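You operate a simulated robot arm through the tools that you are given. There is no shell and no other tool. Be economical: measure what you need, move in short steps, check, and stop when the job is done.

Carry out the task below with a simulated robot arm. There is one attempt and no reset: what you move stays moved.

## Task
Put the blue cartridge from the wooden table on the white tile and the green cartridge on the steel block.

The check looks at the end state, three seconds after you hand in, the way a careful person would. Anything else that was tipped, shoved, dropped, spilled or broken makes it a failure.

## Robot
A 7-joint arm with a two-finger parallel gripper, fixed in place. Base frame: the origin is at the foot of the arm, x ahead of it, y to its left, z up; the work surface is at about z = 0. Readings come in m, rad, newtons and seconds.
With the tool pointing down near the work surface it reaches from about 0.24 to 0.62 m from the base axis. Its first joint turns from -1.152 to 1.152 rad. Payload 2.6 kg.
The TCP is the grasp point between the finger pads, 0.03 m short of the fingertips. In the tool frame z runs along the fingers and y along their closing line. Largest opening 0.094 m; finger width 0.028, thickness 0.01; the body of the gripper, 0.05 by 0.096 m, starts 0.055 m behind the TCP.
Orientation is told as [roll, pitch, yaw] about the base's x, y, z axes, in that order, counted from this pose: with the fingers straight down and closing along the base's y, the tool's x points along the base's -x, its y along +y and its z along -z.

## Interface
- The arm moves only by the tool send_rows. Its argument "deltas" is a list that holds one entry, the list of rows, each a list of 7 numbers: the shift along the tool's x, y, z in m, then the turn, a rotation vector about the tool's x, y, z in rad, then the finger opening in m, from 0 to 0.094. In form: [[[dx, dy, dz, wx, wy, wz, jaw], ...]]. A call has 1 to 8 rows; each row is the pose to reach, as a shift and turn from the pose commanded when the call began, along the tool's axes at that moment. Rows are played at 5 a second. More than 0.05 m and 0.15 rad between two rows, or a gripper value outside its range, and nothing of the call is played. Where a pose cannot be reached the arm comes as near as it can. A force on the tool above 40 N (or 10 N above the force at the start of the call, whichever is more), or a blocked arm, ends the call early, and 0.2 s more pass. The fingers move at their own pace (about 0.072 m/s each) and stop on an object; they squeeze with about 40 N. The grip force told is the motor's: it shows also when the fingers shut on nothing. Time passes only in rows, and 0.2 s behind the last, so rows that repeat a pose let the fingers close. It gives the time, the measured TCP pose, the force on the tool (base axes), the opening and the grip force at its end, in the units of the frame above (readings bear some noise).
- Cameras (640 x 400 px; columns grow to the right, rows downward): "scene" is fixed at [0.0241, 0.4238, 0.5653]; the picture's right is [-0.87, -0.49, 0.00], its down [-0.28, 0.50, -0.82] and it looks along [0.40, -0.71, -0.57] (base axes); focal length 342 px, centre (320, 200). "wrist" rides on the gripper at [0.076, 0.014, -0.103] in the tool frame; the picture's right is [-0.18, 0.98, 0.00], its down [-0.75, -0.14, -0.64] and it looks along [-0.63, -0.12, 0.77] (tool axes); focal length 243 px, centre (320, 200). There is no depth. A picture from a camera that has moved, and an enlarged one, comes with that camera's place and axes in the base frame and with its lens.
- capture(camera): a new picture of that camera. No time passes.
- close_up(camera, box): a new picture of the part [left, top, right, bottom] of that camera's present view, enlarged. No time passes.
- hand_in(): hands the job in; it is judged then, once.

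Go step by step. Nothing tells you positions but the pictures and the camera data: compare them with the known pose of the tool, close in by small moves and look again before you grip or let go. The budget is 90 turns and 46 pictures, counting those below and the enlarged ones. Unless the task says otherwise, let go and move clear before handing in, and close with one line.

The tools are called after "Emit:" as name(argument=value, ...) on one line, values as JSON. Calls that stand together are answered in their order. send_rows: Moves the arm, as the interface text tells. Its arguments: {"type":"object","properties":{"deltas":{"type":"array"}},"required":["deltas"]} The other tools are called the same way: capture (camera) takes a picture; close_up (camera, box) takes an enlarged picture of a part of a camera's view; hand_in () hands the job in.

At the start:

```text
time_s: 0.0
ee_pos: [0.4044, -0.1362, 0.3149]
tcp_rot: [0.001, 0.001, 0.0]
contact_force: [-0.7, 0.1, 0.3]
opening: 0.094
gripper_force: 0.0
```

scene: 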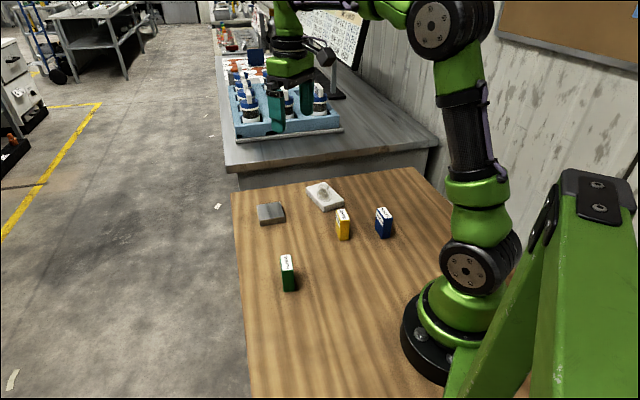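
wrist: 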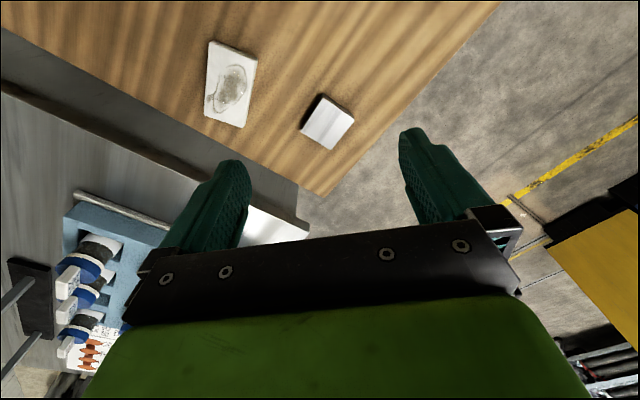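

I see a wooden table with a green, a yellow and a blue cartridge, a steel block and a white tile with a mark on it. I'll zoom in first to get their positions.

Emit:
close_up(camera="scene", box=[240, 160, 400, 260])

Emit:
close_up(camera="scene", box=[240, 220, 400, 320])

Emit:
close_up(camera="wrist", box=[180, 20, 380, 145])

```text
4.00 times, centred on (320, 210) of scene
camera zoom: at [0.0241, 0.4238, 0.5653], right [-0.87, -0.49, 0.0], down [-0.28, 0.5, -0.82], along [0.4, -0.71, -0.57], focal length 1370 px, centre (320, 160)
```

zoom: 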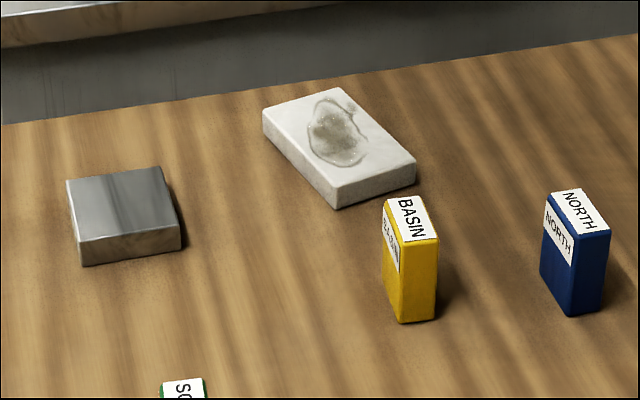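

```text
4.00 times, centred on (320, 270) of scene
camera zoom: at [0.0241, 0.4238, 0.5653], right [-0.87, -0.49, 0.0], down [-0.28, 0.5, -0.82], along [0.4, -0.71, -0.57], focal length 1370 px, centre (320, -80)
```

zoom: 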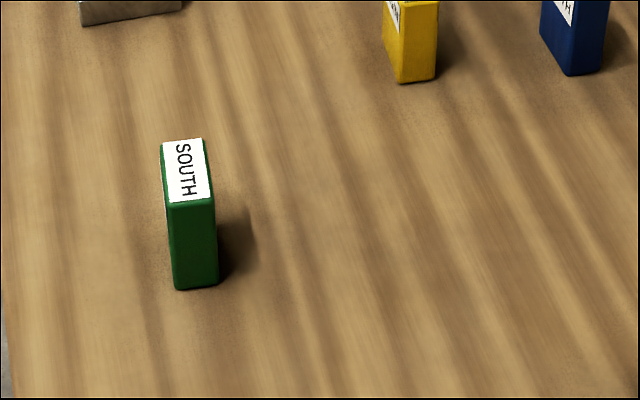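

```text
3.20 times, centred on (280, 82) of wrist
camera zoom: at [0.3292, -0.1229, 0.4173], right [0.18, 0.98, 0.0], down [0.75, -0.14, 0.64], along [0.63, -0.12, -0.77], focal length 776 px, centre (448, 576)
```

zoom: 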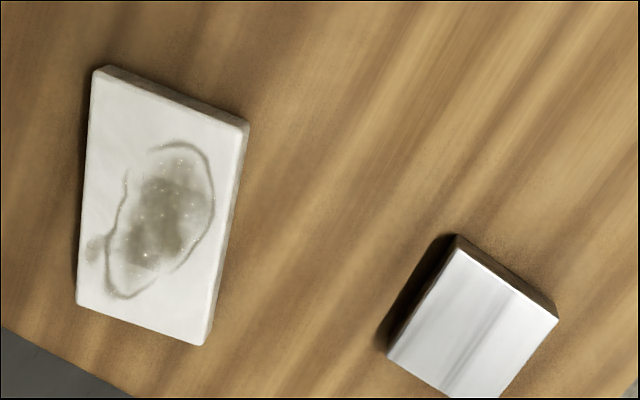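

Estimated positions: green ≈ (0.330, 0.019), blue ≈ (0.213, -0.236), steel block ≈ (0.499, -0.150) with its top at z ≈ 0.022, tile ≈ (0.418, -0.298) with its top at z ≈ 0.015. The tile has a wet-looking spot. I'll go above green first, with the yaw turned about -50° to grip across its thin side.

Emit:
send_rows(deltas=[[[0.0124, 0.0259, 0.0192, 0, 0, 0.1455, 0.094], [0.0248, 0.0518, 0.0383, 0, 0, 0.291, 0.094], [0.0372, 0.0777, 0.0575, 0, 0, 0.4365, 0.094], [0.0496, 0.1036, 0.0767, 0, 0, 0.582, 0.094], [0.062, 0.1295, 0.0958, 0, 0, 0.7275, 0.094], [0.0744, 0.1554, 0.115, 0, 0, 0.873, 0.094], [0.0744, 0.1554, 0.115, 0, 0, 0.873, 0.094]]])

Emit:
capture(camera="wrist")

```text
time_s: 1.6
ee_pos: [0.331, 0.019, 0.1987]
tcp_rot: [0.0, 0.001, -0.873]
contact_force: [0.1, 0.9, -0.1]
opening: 0.094
gripper_force: 0.0
```

```text
40 pictures are left
camera wrist: at [0.2946, 0.0866, 0.3012], right [0.87, 0.49, 0.0], down [0.38, -0.67, 0.64], along [0.32, -0.56, -0.77], focal length 243 px, centre (320, 200)
```

wrist: 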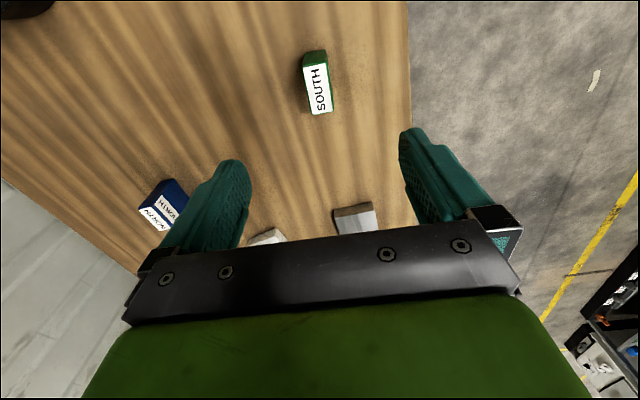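

Green lies about 10 mm off along the tool's x and turned roughly 0.05 rad. I'll correct for that, go down partway and look again.

Emit:
send_rows(deltas=[[[0.005, -0.0005, 0.03, 0, 0, 0.03, 0.094], [0.01, -0.001, 0.06, 0, 0, 0.055, 0.094], [0.01, -0.001, 0.09, 0, 0, 0.055, 0.094], [0.01, -0.001, 0.09, 0, 0, 0.055, 0.094]]])

Emit:
capture(camera="wrist")

Emit:
close_up(camera="scene", box=[220, 220, 380, 320])

```text
time_s: 2.6
ee_pos: [0.3217, 0.0249, 0.1075]
tcp_rot: [0.0, 0.002, -0.927]
contact_force: [0.5, 0.5, -0.9]
opening: 0.0941
gripper_force: 0.0
```

```text
39 pictures are left
camera wrist: at [0.288, 0.095, 0.2112], right [0.9, 0.44, 0.0], down [0.34, -0.69, 0.64], along [0.28, -0.58, -0.77], focal length 243 px, centre (320, 200)
```

wrist: 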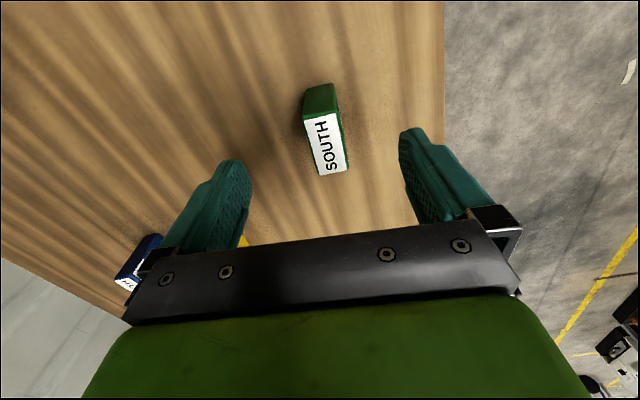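

```text
4.00 times, centred on (300, 270) of scene
camera zoom: at [0.0241, 0.4238, 0.5653], right [-0.87, -0.49, 0.0], down [-0.28, 0.5, -0.82], along [0.4, -0.71, -0.57], focal length 1370 px, centre (400, -80)
```

zoom: 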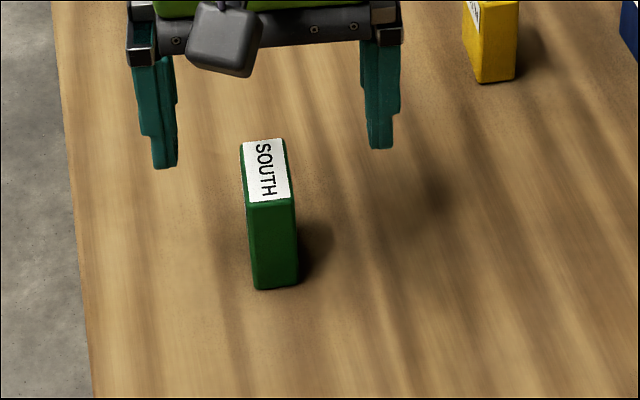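

Now well aligned, needing only about 4 mm along y and a slight turn. I'll descend to z ≈ 0.04 and close.

Emit:
send_rows(deltas=[[[0, 0.004, 0.02, 0, 0, -0.025, 0.094], [0, 0.004, 0.045, 0, 0, -0.025, 0.094], [0, 0.004, 0.067, 0, 0, -0.025, 0.094], [0, 0.004, 0.067, 0, 0, -0.025, 0.05], [0, 0.004, 0.067, 0, 0, -0.025, 0.01], [0, 0.004, 0.067, 0, 0, -0.025, 0.01], [0, 0.004, 0.067, 0, 0, -0.025, 0.01], [0, 0.004, 0.067, 0, 0, -0.025, 0.01]]])

Emit:
close_up(camera="scene", box=[220, 220, 380, 320])

```text
time_s: 4.4
ee_pos: [0.3261, 0.0268, 0.042]
tcp_rot: [-0.001, 0.001, -0.903]
contact_force: [0.1, 0.5, -0.2]
opening: 0.0274
gripper_force: 39.8
```

```text
4.00 times, centred on (300, 270) of scene
camera zoom: at [0.0241, 0.4238, 0.5653], right [-0.87, -0.49, 0.0], down [-0.28, 0.5, -0.82], along [0.4, -0.71, -0.57], focal length 1370 px, centre (400, -80)
```

zoom: 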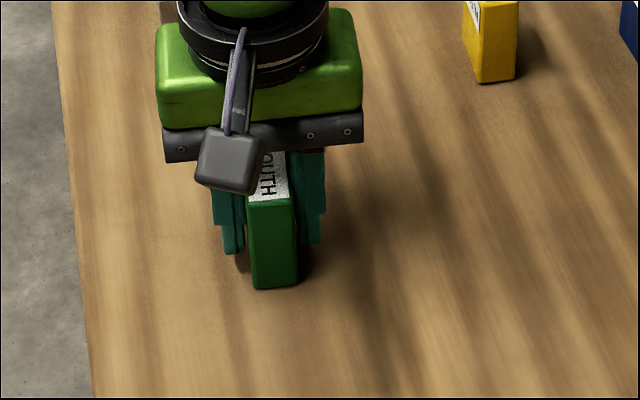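

Green is gripped. I'll lift it and carry it over toward the steel block at about (0.495, -0.142).

Emit:
send_rows(deltas=[[[0, 0, -0.04, 0, 0, 0, 0.01], [0, 0, -0.08, 0, 0, 0, 0.01], [0, 0, -0.12, 0, 0, 0, 0.01], [-0.047, 0.006, -0.12, 0, 0, -0.03, 0.01], [-0.094, 0.012, -0.12, 0, 0, -0.06, 0.01], [-0.141, 0.018, -0.12, 0, 0, -0.09, 0.01], [-0.188, 0.024, -0.12, 0, 0, -0.12, 0.01], [-0.235, 0.028, -0.12, 0, 0, -0.12, 0.01]]])

Emit:
capture(camera="wrist")

Emit:
close_up(camera="scene", box=[220, 140, 380, 240])

```text
time_s: 6.2
ee_pos: [0.4927, -0.1396, 0.1628]
tcp_rot: [0.0, 0.002, -0.783]
contact_force: [-0.1, -0.5, 0.0]
opening: 0.0276
gripper_force: 39.8
```

```text
36 pictures are left
camera wrist: at [0.449, -0.0755, 0.2664], right [0.82, 0.57, 0.0], down [0.44, -0.63, 0.64], along [0.36, -0.53, -0.77], focal length 243 px, centre (320, 200)
```

wrist: 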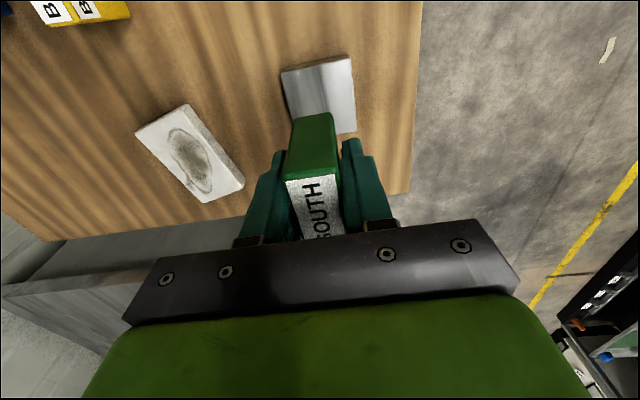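

```text
4.00 times, centred on (300, 190) of scene
camera zoom: at [0.024, 0.4238, 0.5653], right [-0.87, -0.49, 0.0], down [-0.28, 0.5, -0.82], along [0.4, -0.71, -0.57], focal length 1370 px, centre (400, 240)
```

zoom: 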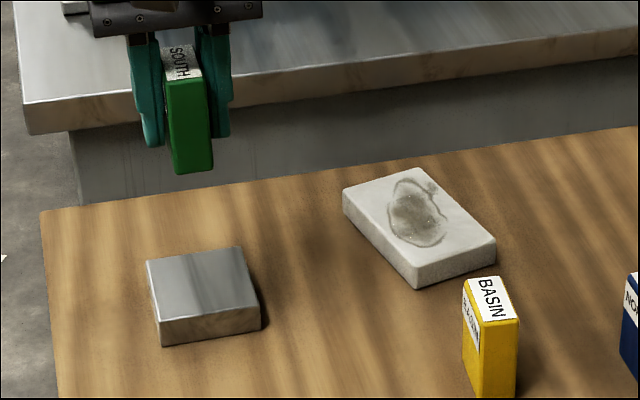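

The block's centre is within about 3 mm of the tool, so I'll descend to just above contact and check.

Emit:
send_rows(deltas=[[[-0.0025, 0, 0.03, 0, 0, 0, 0.01], [-0.0025, 0, 0.06, 0, 0, 0, 0.01], [-0.0025, 0, 0.08, 0, 0, 0, 0.01], [-0.0025, 0, 0.093, 0, 0, 0, 0.01], [-0.0025, 0, 0.093, 0, 0, 0, 0.01]]])

Emit:
close_up(camera="scene", box=[230, 170, 310, 220])

Emit:
capture(camera="wrist")

```text
time_s: 7.4
ee_pos: [0.4949, -0.1386, 0.0696]
tcp_rot: [0.0, 0.0, -0.782]
contact_force: [0.1, 0.4, -0.9]
opening: 0.0277
gripper_force: 39.9
```

```text
8.00 times, centred on (270, 195) of scene
camera zoom: at [0.0241, 0.4237, 0.5653], right [-0.87, -0.49, 0.0], down [-0.28, 0.5, -0.82], along [0.4, -0.71, -0.57], focal length 2740 px, centre (720, 240)
```

zoom: 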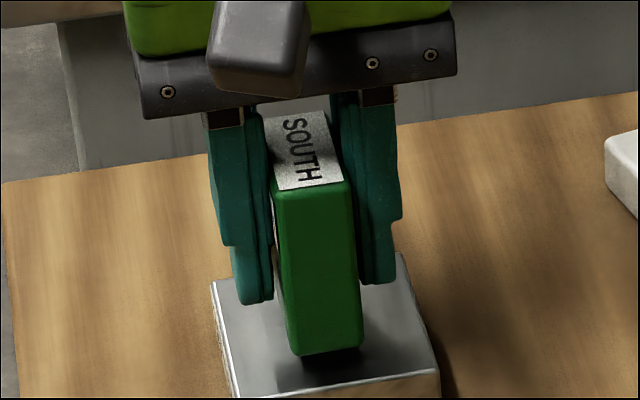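

```text
33 pictures are left
camera wrist: at [0.4513, -0.0756, 0.1724], right [0.82, 0.57, 0.0], down [0.43, -0.63, 0.64], along [0.36, -0.53, -0.77], focal length 243 px, centre (320, 200)
```

wrist: 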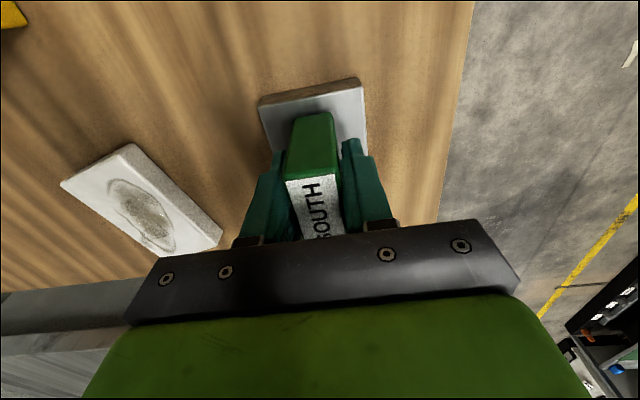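

Green sits well inside the block's outline, still a few mm above it. I'll lower slowly and watch the force.

Emit:
send_rows(deltas=[[[0, 0, 0.002, 0, 0, 0, 0.01], [0, 0, 0.004, 0, 0, 0, 0.01], [0, 0, 0.005, 0, 0, 0, 0.01]]])

Emit:
close_up(camera="scene", box=[230, 170, 310, 220])

```text
time_s: 8.2
ee_pos: [0.496, -0.1398, 0.0646]
tcp_rot: [-0.001, -0.001, -0.782]
contact_force: [-0.4, -0.5, -0.6]
opening: 0.0277
gripper_force: 40.1
```

```text
8.00 times, centred on (270, 195) of scene
camera zoom: at [0.0241, 0.4237, 0.5653], right [-0.87, -0.49, 0.0], down [-0.28, 0.5, -0.82], along [0.4, -0.71, -0.57], focal length 2740 px, centre (720, 240)
```

zoom: 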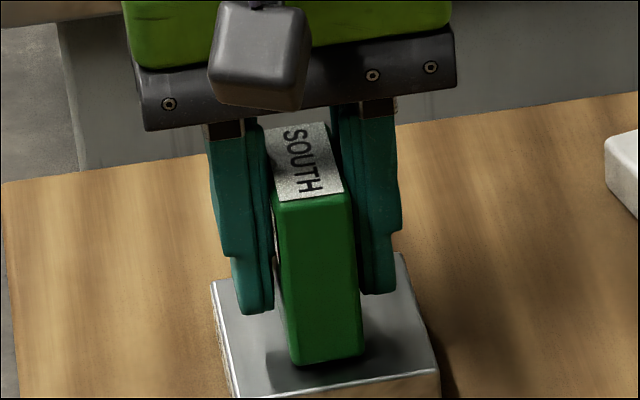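

No contact yet, so I'll go lower in 1 mm steps.

Emit:
send_rows(deltas=[[[0, 0, 0.001, 0, 0, 0, 0.01], [0, 0, 0.002, 0, 0, 0, 0.01]]])

```text
time_s: 8.8
ee_pos: [0.4964, -0.1409, 0.0617]
tcp_rot: [-0.001, 0.0, -0.782]
contact_force: [0.2, 0.5, 1.1]
opening: 0.0275
gripper_force: 39.9
```

Emit:
send_rows(deltas=[[[0, 0, 0.001, 0, 0, 0, 0.01], [0, 0, 0.001, 0, 0, 0, 0.01]]])

Emit:
close_up(camera="scene", box=[230, 170, 310, 220])

```text
time_s: 9.4
ee_pos: [0.4959, -0.1413, 0.0626]
tcp_rot: [0.0, -0.001, -0.783]
contact_force: [-4.9, 0.1, 11.3]
opening: 0.0275
gripper_force: 39.8
```

```text
8.00 times, centred on (270, 195) of scene
camera zoom: at [0.024, 0.4238, 0.5652], right [-0.87, -0.49, 0.0], down [-0.28, 0.5, -0.82], along [0.4, -0.71, -0.57], focal length 2740 px, centre (720, 240)
```

zoom: 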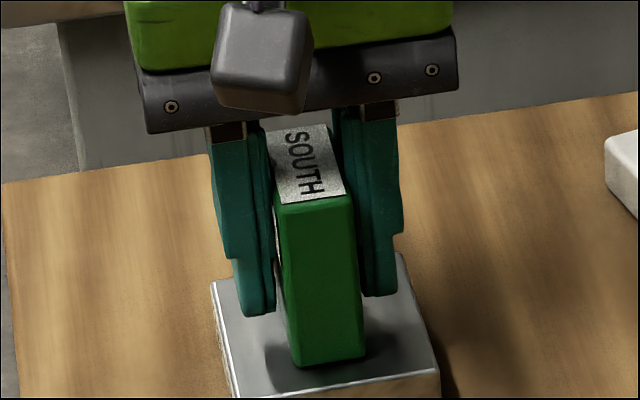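

Contact shows at 11 N. I'll open here and then rise straight up.

Emit:
send_rows(deltas=[[[0, 0, -0.0005, 0, 0, 0, 0.03], [0, 0, -0.0005, 0, 0, 0, 0.06], [0, 0, -0.0005, 0, 0, 0, 0.07], [0, 0, -0.0005, 0, 0, 0, 0.07], [0, 0, -0.03, 0, 0, 0, 0.07], [0, 0, -0.07, 0, 0, 0, 0.07], [0, 0, -0.11, 0, 0, 0, 0.07]]])

Emit:
close_up(camera="scene", box=[220, 140, 380, 240])

```text
time_s: 11.0
ee_pos: [0.4969, -0.1405, 0.1708]
tcp_rot: [-0.001, 0.0, -0.782]
contact_force: [-0.1, -0.7, 1.0]
opening: 0.0701
gripper_force: 0.1
```

```text
4.00 times, centred on (300, 190) of scene
camera zoom: at [0.0241, 0.4238, 0.5653], right [-0.87, -0.49, 0.0], down [-0.28, 0.5, -0.82], along [0.4, -0.71, -0.57], focal length 1370 px, centre (400, 240)
```

zoom: 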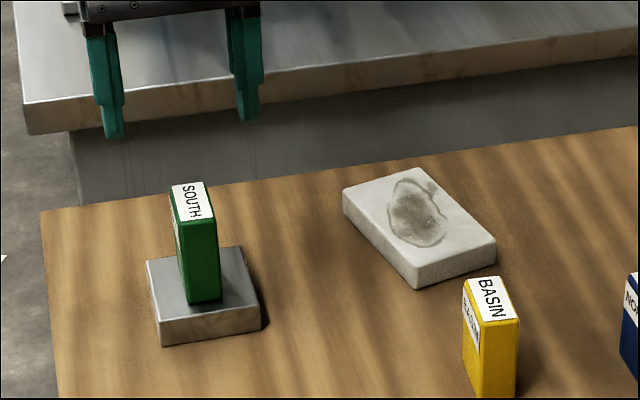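

Green stands upright on the steel block. Next I'll hover over the tile to inspect the mark.

Emit:
send_rows(deltas=[[[0, 0, -0.03, 0, 0, 0, 0.09], [-0.01, -0.04, -0.03, 0, 0, 0, 0.09], [-0.02, -0.08, -0.03, 0, 0, 0, 0.09], [-0.03, -0.12, -0.03, 0, 0, 0, 0.09], [-0.03, -0.16, -0.03, 0, 0, 0, 0.09], [-0.03, -0.16, -0.03, 0, 0, 0, 0.09]]])

Emit:
capture(camera="wrist")

Emit:
close_up(camera="wrist", box=[260, 40, 388, 120])

```text
time_s: 12.4
ee_pos: [0.4044, -0.2758, 0.2023]
tcp_rot: [0.0, -0.001, -0.784]
contact_force: [0.1, 0.0, 0.0]
opening: 0.09
gripper_force: 0.0
```

```text
29 pictures are left
camera wrist: at [0.3611, -0.2132, 0.3049], right [0.82, 0.57, 0.0], down [0.44, -0.63, 0.64], along [0.36, -0.53, -0.77], focal length 243 px, centre (320, 200)
```

wrist: 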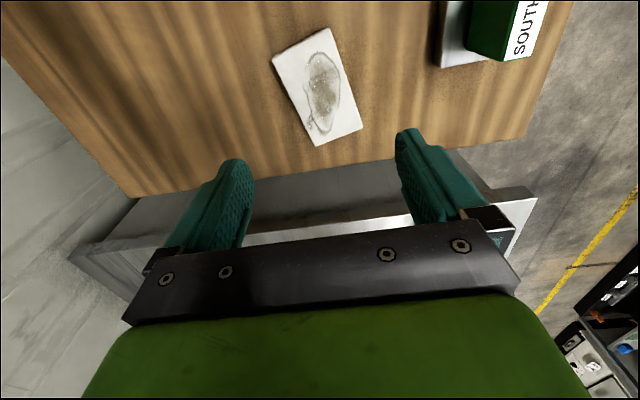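

```text
5.00 times, centred on (324, 80) of wrist
camera zoom: at [0.3611, -0.2132, 0.3049], right [0.82, 0.57, 0.0], down [0.44, -0.63, 0.64], along [0.36, -0.53, -0.77], focal length 1213 px, centre (300, 800)
```

zoom: 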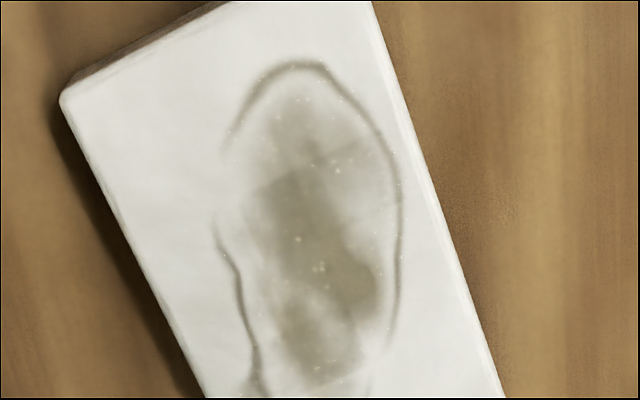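

The near-left corner of the tile is partly clear of the wet-looking spot. I'll check the far end too.

Emit:
close_up(camera="wrist", box=[264, 75, 392, 155])

```text
5.00 times, centred on (328, 115) of wrist
camera zoom: at [0.3611, -0.2132, 0.3049], right [0.82, 0.57, 0.0], down [0.44, -0.63, 0.64], along [0.36, -0.53, -0.77], focal length 1213 px, centre (280, 625)
```

zoom: 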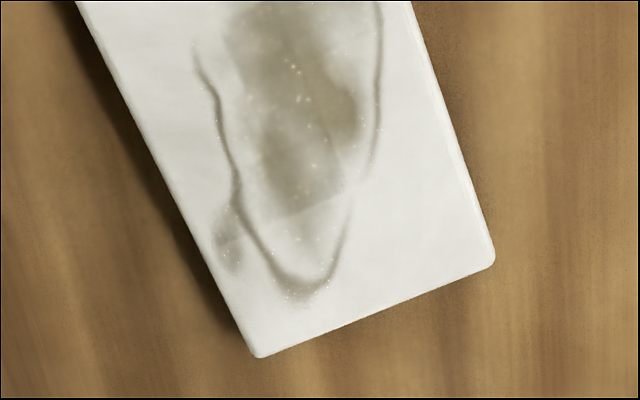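

No place on the tile is completely clear, but the far-right corner, around (0.449, -0.287), avoids nearly all of the spot while keeping the cartridge fully on the tile. Now I'll go to blue.

Emit:
send_rows(deltas=[[[0.034, -0.021, 0, 0, 0, 0, 0.094], [0.068, -0.042, 0, 0, 0, 0, 0.094], [0.102, -0.063, 0, 0, 0, 0, 0.094], [0.136, -0.0835, 0, 0, 0, 0, 0.094], [0.17, -0.1044, 0, 0, 0, 0, 0.094], [0.17, -0.1044, 0, 0, 0, 0, 0.094]]])

Emit:
capture(camera="wrist")

```text
time_s: 13.8
ee_pos: [0.2063, -0.2263, 0.2008]
tcp_rot: [0.001, -0.002, -0.783]
contact_force: [0.9, -0.4, -0.4]
opening: 0.094
gripper_force: 0.0
```

```text
26 pictures are left
camera wrist: at [0.1638, -0.1627, 0.3032], right [0.82, 0.57, 0.0], down [0.44, -0.63, 0.64], along [0.36, -0.53, -0.77], focal length 243 px, centre (320, 200)
```

wrist: 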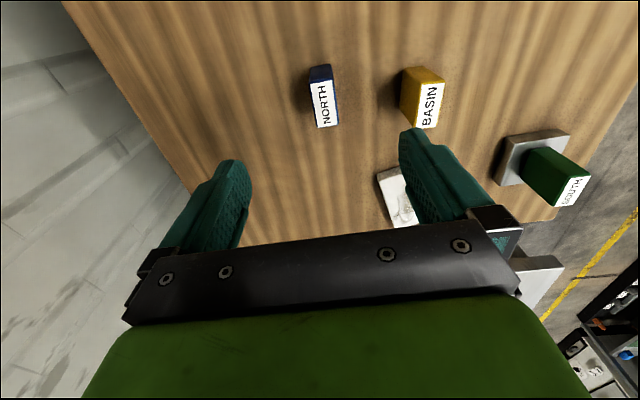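

Blue lies about 5 mm off and 0.07 rad turned. I'll correct, narrow the jaws to stay clear of yellow, and descend partway.

Emit:
send_rows(deltas=[[[-0.005, 0.003, 0, 0, 0, 0.07, 0.075], [-0.005, 0.003, 0.04, 0, 0, 0.07, 0.075], [-0.005, 0.003, 0.075, 0, 0, 0.07, 0.075], [-0.005, 0.003, 0.095, 0, 0, 0.07, 0.075], [-0.005, 0.003, 0.095, 0, 0, 0.07, 0.075]]])

Emit:
capture(camera="wrist")

Emit:
close_up(camera="scene", box=[310, 160, 470, 260])

```text
time_s: 15.0
ee_pos: [0.2142, -0.2303, 0.1044]
tcp_rot: [0.001, 0.002, -0.853]
contact_force: [-0.5, 0.2, -1.0]
opening: 0.075
gripper_force: 0.0
```

```text
25 pictures are left
camera wrist: at [0.1759, -0.164, 0.2076], right [0.86, 0.51, 0.0], down [0.39, -0.66, 0.64], along [0.33, -0.55, -0.77], focal length 243 px, centre (320, 200)
```

wrist: 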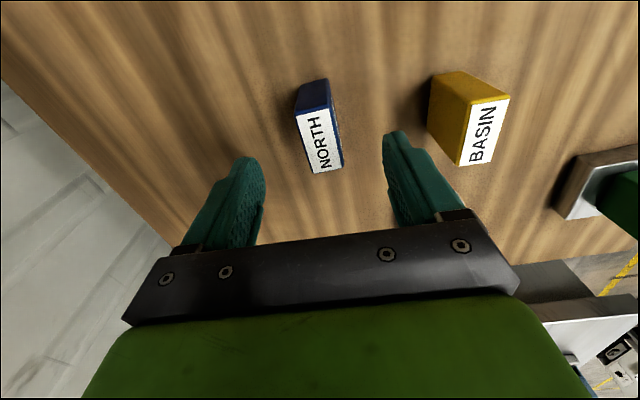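

```text
4.00 times, centred on (390, 210) of scene
camera zoom: at [0.0241, 0.4237, 0.5653], right [-0.87, -0.49, 0.0], down [-0.28, 0.5, -0.82], along [0.4, -0.71, -0.57], focal length 1370 px, centre (40, 160)
```

zoom: 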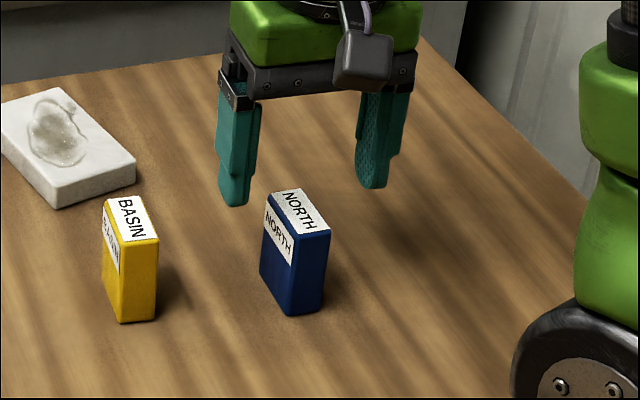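

Nearly centred, so I'll make a 3 mm and slight turn correction, descend and grip.

Emit:
send_rows(deltas=[[[0.003, 0.0015, 0.02, 0, 0, -0.04, 0.075], [0.003, 0.0015, 0.045, 0, 0, -0.04, 0.075], [0.003, 0.0015, 0.0625, 0, 0, -0.04, 0.075], [0.003, 0.0015, 0.0625, 0, 0, -0.04, 0.05], [0.003, 0.0015, 0.0625, 0, 0, -0.04, 0.01], [0.003, 0.0015, 0.0625, 0, 0, -0.04, 0.01], [0.003, 0.0015, 0.0625, 0, 0, -0.04, 0.01], [0.003, 0.0015, 0.0625, 0, 0, -0.04, 0.01]]])

Emit:
close_up(camera="scene", box=[310, 160, 470, 260])

```text
time_s: 16.8
ee_pos: [0.2146, -0.2276, 0.0453]
tcp_rot: [0.0, -0.001, -0.81]
contact_force: [-0.4, -0.5, 0.7]
opening: 0.0278
gripper_force: 39.6
```

```text
4.00 times, centred on (390, 210) of scene
camera zoom: at [0.0241, 0.4237, 0.5653], right [-0.87, -0.49, 0.0], down [-0.28, 0.5, -0.82], along [0.4, -0.71, -0.57], focal length 1370 px, centre (40, 160)
```

zoom: 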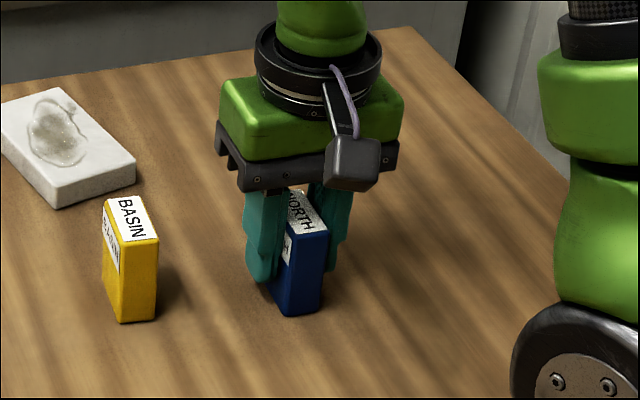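

Blue is gripped. I'll lift it and carry it to above the tile's far-right corner, turning to the tile's direction.

Emit:
send_rows(deltas=[[[0, 0, -0.045, 0, 0, 0, 0.01], [0, 0, -0.09, 0, 0, 0, 0.01], [0, 0, -0.13, 0, 0, 0, 0.01], [-0.0408, 0.0257, -0.13, 0, 0, -0.05, 0.01], [-0.0816, 0.0514, -0.13, 0, 0, -0.1, 0.01], [-0.1224, 0.0771, -0.13, 0, 0, -0.15, 0.01], [-0.1632, 0.1028, -0.13, 0, 0, -0.2, 0.01], [-0.204, 0.1287, -0.13, 0, 0, -0.256, 0.01]]])

Emit:
capture(camera="wrist")

Emit:
close_up(camera="scene", box=[260, 140, 420, 240])

```text
time_s: 18.6
ee_pos: [0.4449, -0.286, 0.1742]
tcp_rot: [0.0, 0.002, -0.556]
contact_force: [0.1, 0.6, -0.8]
opening: 0.0292
gripper_force: 0.0
```

```text
22 pictures are left
camera wrist: at [0.39, -0.2342, 0.2765], right [0.68, 0.74, 0.0], down [0.57, -0.52, 0.64], along [0.47, -0.43, -0.77], focal length 243 px, centre (320, 200)
```

wrist: 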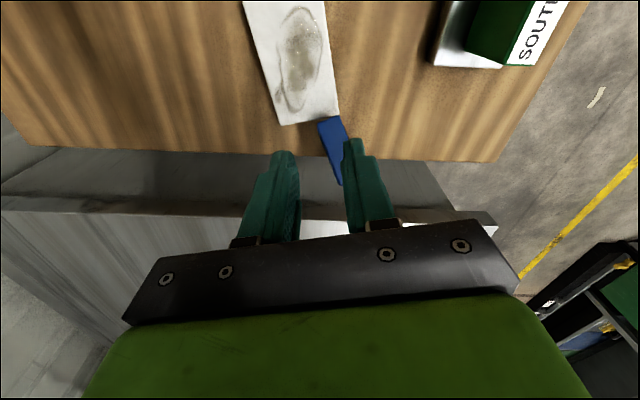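

```text
4.00 times, centred on (340, 190) of scene
camera zoom: at [0.024, 0.4238, 0.5653], right [-0.87, -0.49, 0.0], down [-0.28, 0.5, -0.82], along [0.4, -0.71, -0.57], focal length 1370 px, centre (240, 240)
```

zoom: 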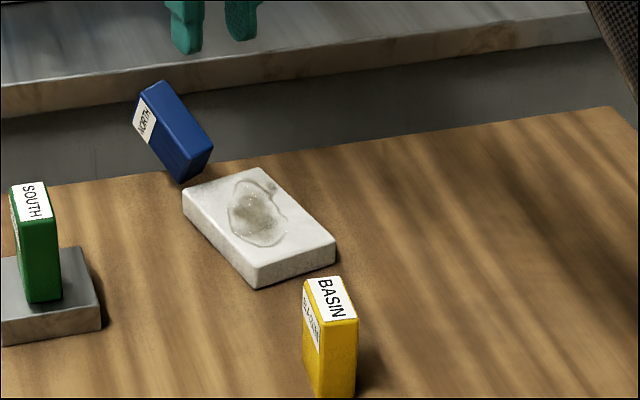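

Blue has just dropped out of the gripper: the grip force reads 0 and the cartridge is tumbling beside the tile. I'll hold still for a moment and see where it lands.

Emit:
send_rows(deltas=[[[0, 0, 0, 0, 0, 0, 0.05], [0, 0, -0.01, 0, 0, 0, 0.06], [0, 0, -0.01, 0, 0, 0, 0.075], [0, 0, -0.01, 0, 0, 0, 0.075]]])

Emit:
capture(camera="scene")

Emit:
capture(camera="wrist")

```text
time_s: 19.6
ee_pos: [0.4468, -0.2856, 0.1837]
tcp_rot: [0.0, 0.0, -0.557]
contact_force: [-0.1, -0.2, 0.0]
opening: 0.075
gripper_force: 0.2
```

```text
20 pictures are left
```

scene: 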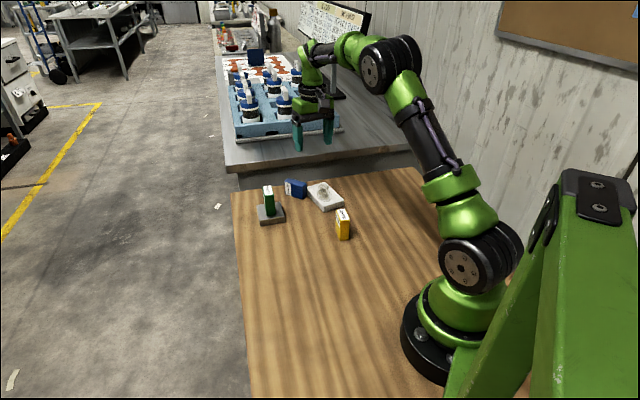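

```text
19 pictures are left
camera wrist: at [0.3897, -0.2337, 0.2871], right [0.68, 0.74, 0.0], down [0.57, -0.52, 0.64], along [0.47, -0.43, -0.77], focal length 243 px, centre (320, 200)
```

wrist: 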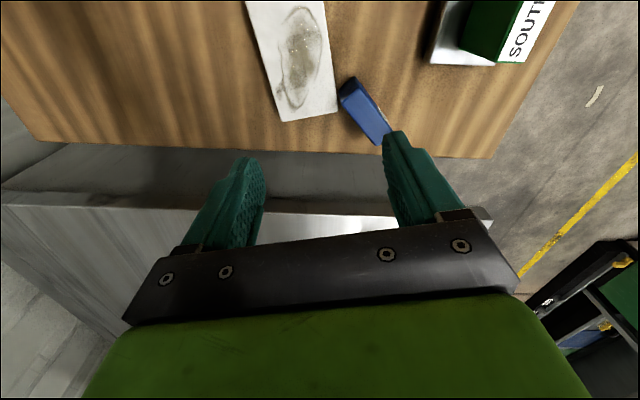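

Blue landed on the wooden table between the tile and the block, lying on a side and apparently intact. I'll zoom in.

Emit:
close_up(camera="scene", box=[256, 165, 352, 225])

Emit:
close_up(camera="wrist", box=[310, 60, 438, 140])

```text
6.67 times, centred on (304, 195) of scene
camera zoom: at [0.0241, 0.4238, 0.5653], right [-0.87, -0.49, 0.0], down [-0.28, 0.5, -0.82], along [0.4, -0.71, -0.57], focal length 2283 px, centre (427, 233)
```

zoom: 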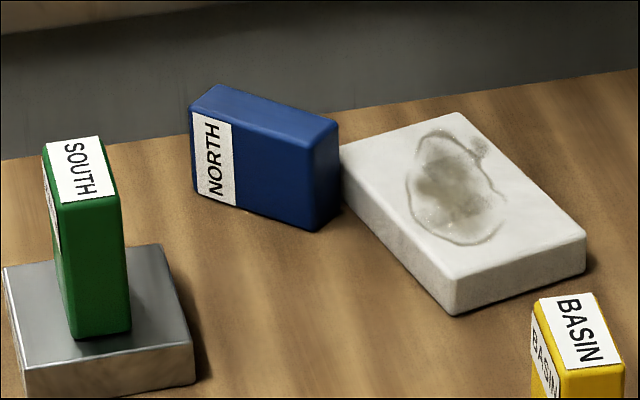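

```text
5.00 times, centred on (374, 100) of wrist
camera zoom: at [0.3897, -0.2337, 0.2871], right [0.68, 0.74, 0.0], down [0.57, -0.52, 0.64], along [0.47, -0.43, -0.77], focal length 1213 px, centre (50, 700)
```

zoom: 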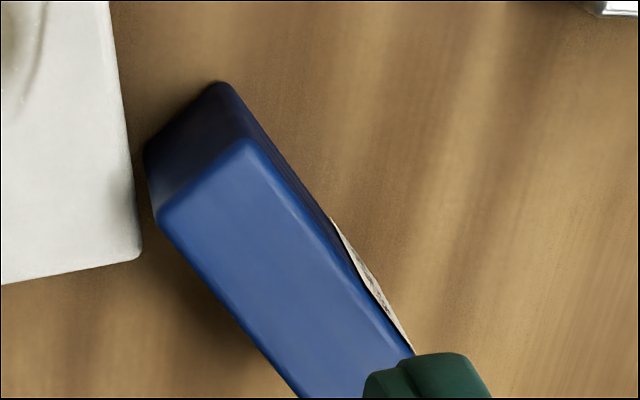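

The tile, block and green are unmoved. Blue lies on its narrow side, centred at about (0.494, -0.262), long axis along x with its label end outward. I'll pick it up, stand it up again, then place it on the tile, and watch the grip more often. First I align above it at yaw 0.

Emit:
send_rows(deltas=[[[-0.007, 0.011, 0, 0, 0, -0.14, 0.06], [-0.014, 0.022, 0, 0, 0, -0.28, 0.06], [-0.021, 0.034, 0, 0, 0, -0.42, 0.06], [-0.0274, 0.0449, 0, 0, 0, -0.557, 0.06], [-0.0274, 0.0449, 0.03, 0, 0, -0.557, 0.06], [-0.0274, 0.0449, 0.075, 0, 0, -0.557, 0.06], [-0.0274, 0.0449, 0.075, 0, 0, -0.557, 0.06]]])

Emit:
capture(camera="wrist")

```text
time_s: 21.2
ee_pos: [0.4962, -0.2656, 0.1063]
tcp_rot: [-0.001, 0.001, 0.001]
contact_force: [0.3, 0.0, 0.0]
opening: 0.06
gripper_force: 0.0
```

```text
16 pictures are left
camera wrist: at [0.4219, -0.2515, 0.2082], right [0.18, 0.98, 0.0], down [0.75, -0.14, 0.64], along [0.63, -0.12, -0.77], focal length 243 px, centre (320, 200)
```

wrist: 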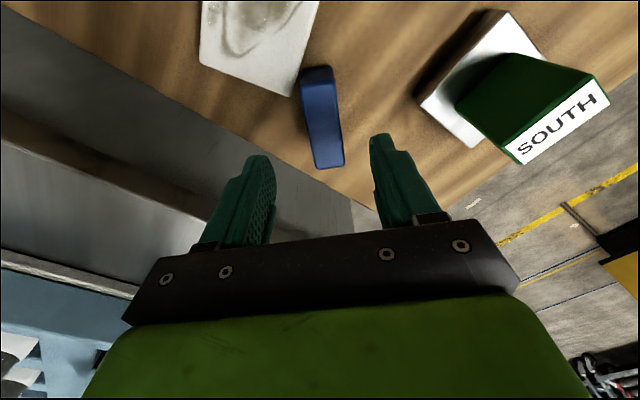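

Aligned to within 4 mm. I'll descend and close.

Emit:
send_rows(deltas=[[[0.003, 0.004, 0.02, 0, 0, 0, 0.06], [0.003, 0.004, 0.045, 0, 0, 0, 0.06], [0.003, 0.004, 0.061, 0, 0, 0, 0.06], [0.003, 0.004, 0.061, 0, 0, 0, 0.03], [0.003, 0.004, 0.061, 0, 0, 0, 0.005], [0.003, 0.004, 0.061, 0, 0, 0, 0.005], [0.003, 0.004, 0.061, 0, 0, 0, 0.005], [0.003, 0.004, 0.061, 0, 0, 0, 0.005]]])

```text
time_s: 23.0
ee_pos: [0.495, -0.2598, 0.0478]
tcp_rot: [0.001, -0.001, 0.001]
contact_force: [-0.6, -0.6, 0.2]
opening: 0.0272
gripper_force: 40.2
```

Gripped at 40 N. I'll lift gently and check that it holds.

Emit:
send_rows(deltas=[[[0, 0, -0.01, 0, 0, 0, 0.005], [0, 0, -0.025, 0, 0, 0, 0.005], [0, 0, -0.04, 0, 0, 0, 0.005], [0, 0, -0.04, 0, 0, 0, 0.005]]])

Emit:
capture(camera="wrist")

```text
time_s: 24.0
ee_pos: [0.4925, -0.2591, 0.0876]
tcp_rot: [0.001, -0.001, 0.002]
contact_force: [0.0, -0.6, -0.5]
opening: 0.0274
gripper_force: 39.9
```

```text
15 pictures are left
camera wrist: at [0.4179, -0.2458, 0.1907], right [0.18, 0.98, 0.0], down [0.75, -0.14, 0.64], along [0.63, -0.12, -0.77], focal length 243 px, centre (320, 200)
```

wrist: 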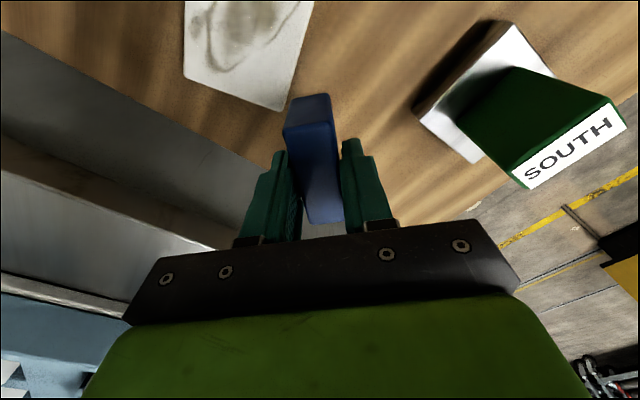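

It holds. I'll carry it to the clear area of the table at about (0.375, -0.07) so I can regrip it at a tilt.

Emit:
send_rows(deltas=[[[0, 0, -0.03, 0, 0, 0, 0.005], [0, 0, -0.06, 0, 0, 0, 0.005], [0.0235, 0.0378, -0.06, 0, 0, 0, 0.005], [0.047, 0.0756, -0.06, 0, 0, 0, 0.005], [0.0705, 0.1134, -0.06, 0, 0, 0, 0.005], [0.094, 0.1512, -0.06, 0, 0, 0, 0.005], [0.1175, 0.189, -0.06, 0, 0, 0, 0.005], [0.1175, 0.189, -0.04, 0, 0, 0, 0.005]]])

```text
time_s: 25.8
ee_pos: [0.3725, -0.0713, 0.125]
tcp_rot: [0.001, 0.001, 0.001]
contact_force: [-0.1, -0.5, -1.0]
opening: 0.0273
gripper_force: 40.0
```

Still held. Lowering to the table.

Emit:
send_rows(deltas=[[[0, 0, 0.03, 0, 0, 0, 0.005], [0, 0, 0.06, 0, 0, 0, 0.005], [0, 0, 0.073, 0, 0, 0, 0.005], [0, 0, 0.075, 0, 0, 0, 0.005], [0, 0, 0.076, 0, 0, 0, 0.005]]])

Emit:
close_up(camera="scene", box=[240, 180, 368, 260])

```text
time_s: 27.0
ee_pos: [0.3738, -0.0713, 0.0522]
tcp_rot: [0.0, 0.0, 0.0]
contact_force: [0.6, -0.6, -1.0]
opening: 0.0275
gripper_force: 39.9
```

```text
5.00 times, centred on (304, 220) of scene
camera zoom: at [0.0241, 0.4237, 0.5653], right [-0.87, -0.49, 0.0], down [-0.28, 0.5, -0.82], along [0.4, -0.71, -0.57], focal length 1712 px, centre (400, 100)
```

zoom: 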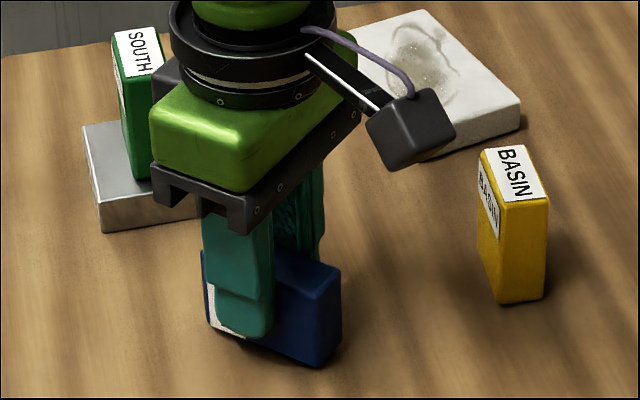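

Almost down. I'll lower in 1 mm steps until contact.

Emit:
send_rows(deltas=[[[0, 0, 0.001, 0, 0, 0, 0.005], [0, 0, 0.002, 0, 0, 0, 0.005], [0, 0, 0.0025, 0, 0, 0, 0.005]]])

```text
time_s: 27.8
ee_pos: [0.3748, -0.0705, 0.0502]
tcp_rot: [0.0, 0.001, 0.001]
contact_force: [-0.5, -0.6, -0.2]
opening: 0.0276
gripper_force: 40.3
```

Emit:
send_rows(deltas=[[[0, 0, 0.001, 0, 0, 0, 0.005], [0, 0, 0.002, 0, 0, 0, 0.005], [0, 0, 0.002, 0, 0, 0, 0.005]]])

```text
time_s: 28.6
ee_pos: [0.3746, -0.0713, 0.0476]
tcp_rot: [0.0, -0.002, -0.001]
contact_force: [0.4, -0.5, -0.1]
opening: 0.0274
gripper_force: 39.7
```

Emit:
send_rows(deltas=[[[0, 0, 0.001, 0, 0, 0, 0.005], [0, 0, 0.001, 0, 0, 0, 0.005]]])

```text
time_s: 29.2
ee_pos: [0.3757, -0.0719, 0.0467]
tcp_rot: [0.0, 0.0, 0.001]
contact_force: [-3.7, -0.7, 9.9]
opening: 0.0275
gripper_force: 40.0
```

Contact at 10 N. I'll open, rise, and tilt the tool back 30° above it.

Emit:
send_rows(deltas=[[[0, 0, -0.0005, 0, 0, 0, 0.03], [0, 0, -0.0005, 0, 0, 0, 0.06], [0, 0, -0.0005, 0, 0, 0, 0.06], [0, 0, -0.04, 0, 0, 0, 0.06], [-0.005, 0, -0.065, 0, 0.13, 0, 0.06], [-0.01, 0, -0.065, 0, 0.26, 0, 0.06], [-0.01, 0, -0.065, 0, 0.39, 0, 0.06], [-0.01, 0, -0.065, 0, 0.5236, 0, 0.06]]])

Emit:
capture(camera="wrist")

Emit:
close_up(camera="scene", box=[240, 180, 368, 260])

```text
time_s: 31.0
ee_pos: [0.3833, -0.0715, 0.1118]
tcp_rot: [0.002, 0.525, 0.0]
contact_force: [0.8, 0.5, 0.7]
opening: 0.0599
gripper_force: 0.0
```

```text
13 pictures are left
camera wrist: at [0.3704, -0.0575, 0.2382], right [0.16, 0.98, -0.09], down [0.97, -0.14, 0.18], along [0.16, -0.12, -0.98], focal length 243 px, centre (320, 200)
```

wrist: 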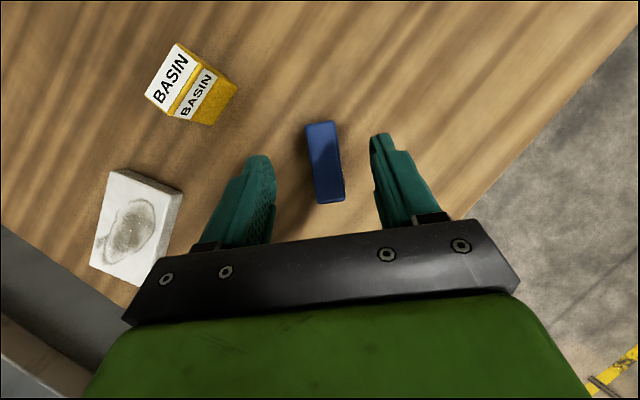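

```text
5.00 times, centred on (304, 220) of scene
camera zoom: at [0.0241, 0.4238, 0.5653], right [-0.87, -0.49, 0.0], down [-0.28, 0.5, -0.82], along [0.4, -0.71, -0.57], focal length 1712 px, centre (400, 100)
```

zoom: 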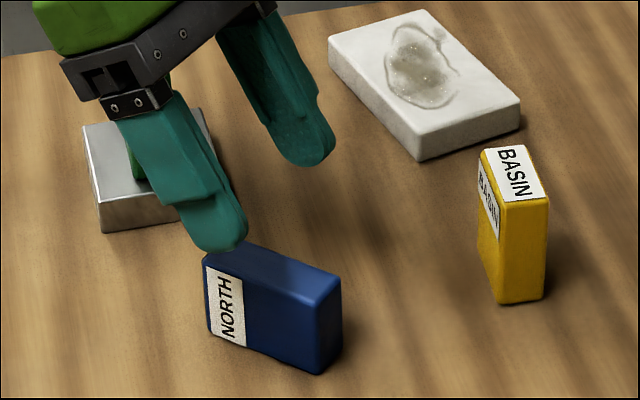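

The tilt works and blue is still centred at about (0.373, -0.072). I'll go straight down and grip it, a bit toward the label end.

Emit:
send_rows(deltas=[[[-0.0125, 0, 0.0217, 0, 0, 0, 0.06], [-0.025, 0, 0.0433, 0, 0, 0, 0.06], [-0.036, 0, 0.0624, 0, 0, 0, 0.06], [-0.036, 0, 0.0624, 0, 0, 0, 0.04], [-0.036, 0, 0.0624, 0, 0, 0, 0.005], [-0.036, 0, 0.0624, 0, 0, 0, 0.005], [-0.036, 0, 0.0624, 0, 0, 0, 0.005], [-0.036, 0, 0.0624, 0, 0, 0, 0.005]]])

Emit:
close_up(camera="scene", box=[240, 180, 368, 260])

```text
time_s: 32.8
ee_pos: [0.3837, -0.0699, 0.0388]
tcp_rot: [0.0, 0.524, 0.001]
contact_force: [0.1, 0.4, -1.2]
opening: 0.0277
gripper_force: 39.8
```

```text
5.00 times, centred on (304, 220) of scene
camera zoom: at [0.0241, 0.4237, 0.5653], right [-0.87, -0.49, 0.0], down [-0.28, 0.5, -0.82], along [0.4, -0.71, -0.57], focal length 1712 px, centre (400, 100)
```

zoom: 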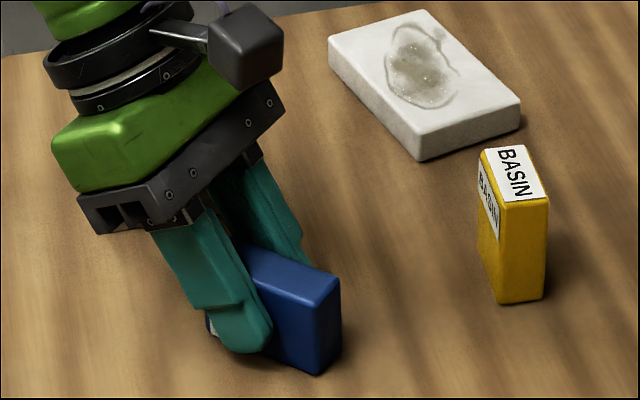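

Gripped with 40 N. I'll lift it and start tilting forward over a clear spot at about (0.43, -0.045).

Emit:
send_rows(deltas=[[[0.02, 0, -0.0346, 0, 0, 0, 0.005], [0.04, 0, -0.0693, 0, 0, 0, 0.005], [0.035, 0.01, -0.095, 0, -0.1, 0, 0.005], [0.01, 0.025, -0.11, 0, -0.24, 0, 0.005], [0.01, 0.025, -0.11, 0, -0.38, 0, 0.005], [0.01, 0.025, -0.11, 0, -0.52, 0, 0.005], [0.01, 0.025, -0.11, 0, -0.66, 0, 0.005], [0.01, 0.025, -0.11, 0, -0.8, 0, 0.005]]])

```text
time_s: 34.6
ee_pos: [0.4298, -0.0446, 0.1409]
tcp_rot: [0.0, -0.279, 0.0]
contact_force: [0.2, 0.0, -0.3]
opening: 0.0273
gripper_force: 39.8
```

Held and tracking well. I'll continue the forward tilt to 60°.

Emit:
send_rows(deltas=[[[0, 0, 0, 0, -0.13, 0, 0.005], [0, 0, 0, 0, -0.26, 0, 0.005], [0, 0, 0, 0, -0.39, 0, 0.005], [0, 0, 0, 0, -0.52, 0, 0.005], [0, 0, 0, 0, -0.65, 0, 0.005], [0, 0, 0, 0, -0.767, 0, 0.005], [0, 0, 0, 0, -0.767, 0, 0.005]]])

Emit:
close_up(camera="scene", box=[200, 140, 392, 260])

```text
time_s: 36.2
ee_pos: [0.4299, -0.0445, 0.1402]
tcp_rot: [0.001, -1.044, -0.001]
contact_force: [0.3, -0.1, -1.0]
opening: 0.0276
gripper_force: 40.0
```

```text
3.33 times, centred on (296, 200) of scene
camera zoom: at [0.0241, 0.4237, 0.5653], right [-0.87, -0.49, 0.0], down [-0.28, 0.5, -0.82], along [0.4, -0.71, -0.57], focal length 1142 px, centre (400, 200)
```

zoom: 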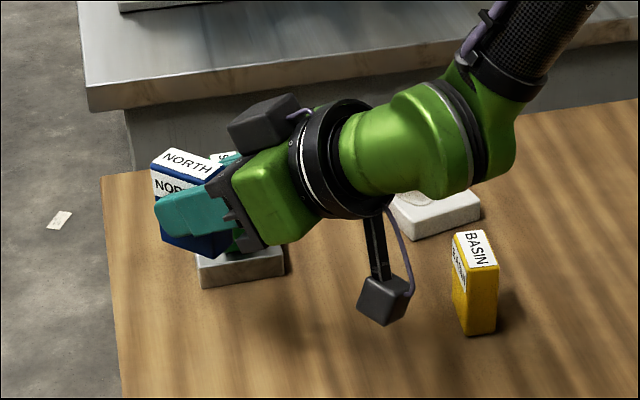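

Blue is upright again in the grip. I'll back the tilt off to 55° for camera clearance and lower close to the table.

Emit:
send_rows(deltas=[[[0.0259, 0, 0.0151, 0, 0.087, 0, 0.005], [0.0519, 0, 0.0302, 0, 0.087, 0, 0.005], [0.07, 0, 0.0408, 0, 0.087, 0, 0.005], [0.0778, 0, 0.0453, 0, 0.087, 0, 0.005], [0.0778, 0, 0.0453, 0, 0.087, 0, 0.005]]])

Emit:
close_up(camera="scene", box=[230, 180, 358, 260])

```text
time_s: 37.4
ee_pos: [0.4313, -0.0458, 0.0495]
tcp_rot: [0.002, -0.957, 0.002]
contact_force: [0.2, 0.0, -0.9]
opening: 0.0275
gripper_force: 40.5
```

```text
5.00 times, centred on (294, 220) of scene
camera zoom: at [0.0241, 0.4238, 0.5653], right [-0.87, -0.49, 0.0], down [-0.28, 0.5, -0.82], along [0.4, -0.71, -0.57], focal length 1712 px, centre (450, 100)
```

zoom: 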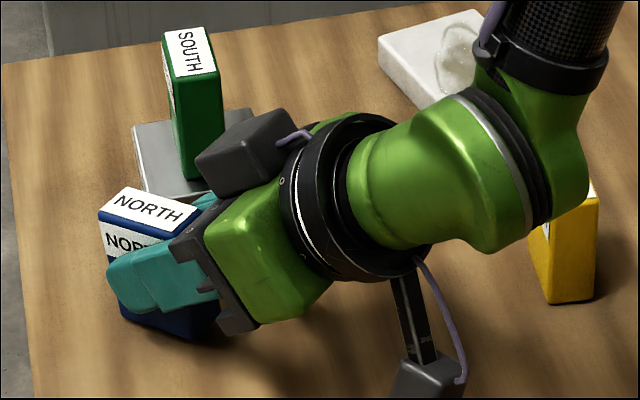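

It's close to the table and clear of everything. Lowering in small steps to contact.

Emit:
send_rows(deltas=[[[0.0012, 0, 0.0009, 0, 0, 0, 0.005], [0.0025, 0, 0.0017, 0, 0, 0, 0.005], [0.0033, 0, 0.0023, 0, 0, 0, 0.005]]])

```text
time_s: 38.2
ee_pos: [0.433, -0.0444, 0.0473]
tcp_rot: [-0.003, -0.966, 0.008]
contact_force: [-5.6, 0.2, 20.9]
opening: 0.0275
gripper_force: 39.5
```

Contact at 21 N. I'll ease off slightly and open so it settles upright.

Emit:
send_rows(deltas=[[[-0.001, 0, -0.0007, 0, 0, 0, 0.005], [-0.001, 0, -0.0007, 0, 0, 0, 0.028], [-0.001, 0, -0.0007, 0, 0, 0, 0.035], [-0.001, 0, -0.0007, 0, 0, 0, 0.045], [-0.001, 0, -0.0007, 0, 0, 0, 0.055], [-0.001, 0, -0.0007, 0, 0, 0, 0.055]]])

Emit:
close_up(camera="scene", box=[230, 180, 358, 260])

```text
time_s: 39.6
ee_pos: [0.4318, -0.0465, 0.046]
tcp_rot: [-0.002, -0.957, 0.001]
contact_force: [-0.5, 0.0, 0.5]
opening: 0.0549
gripper_force: 0.0
```

```text
5.00 times, centred on (294, 220) of scene
camera zoom: at [0.0241, 0.4238, 0.5653], right [-0.87, -0.49, 0.0], down [-0.28, 0.5, -0.82], along [0.4, -0.71, -0.57], focal length 1712 px, centre (450, 100)
```

zoom: 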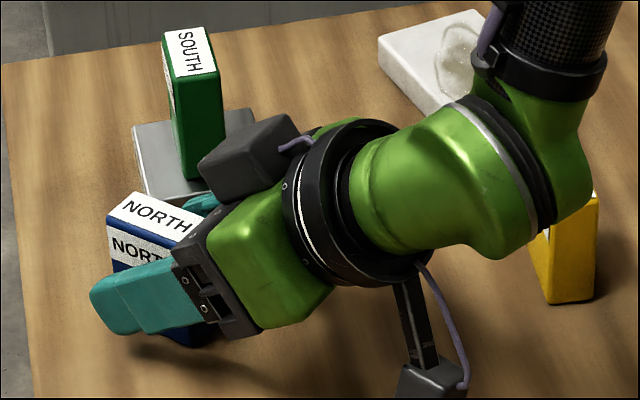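

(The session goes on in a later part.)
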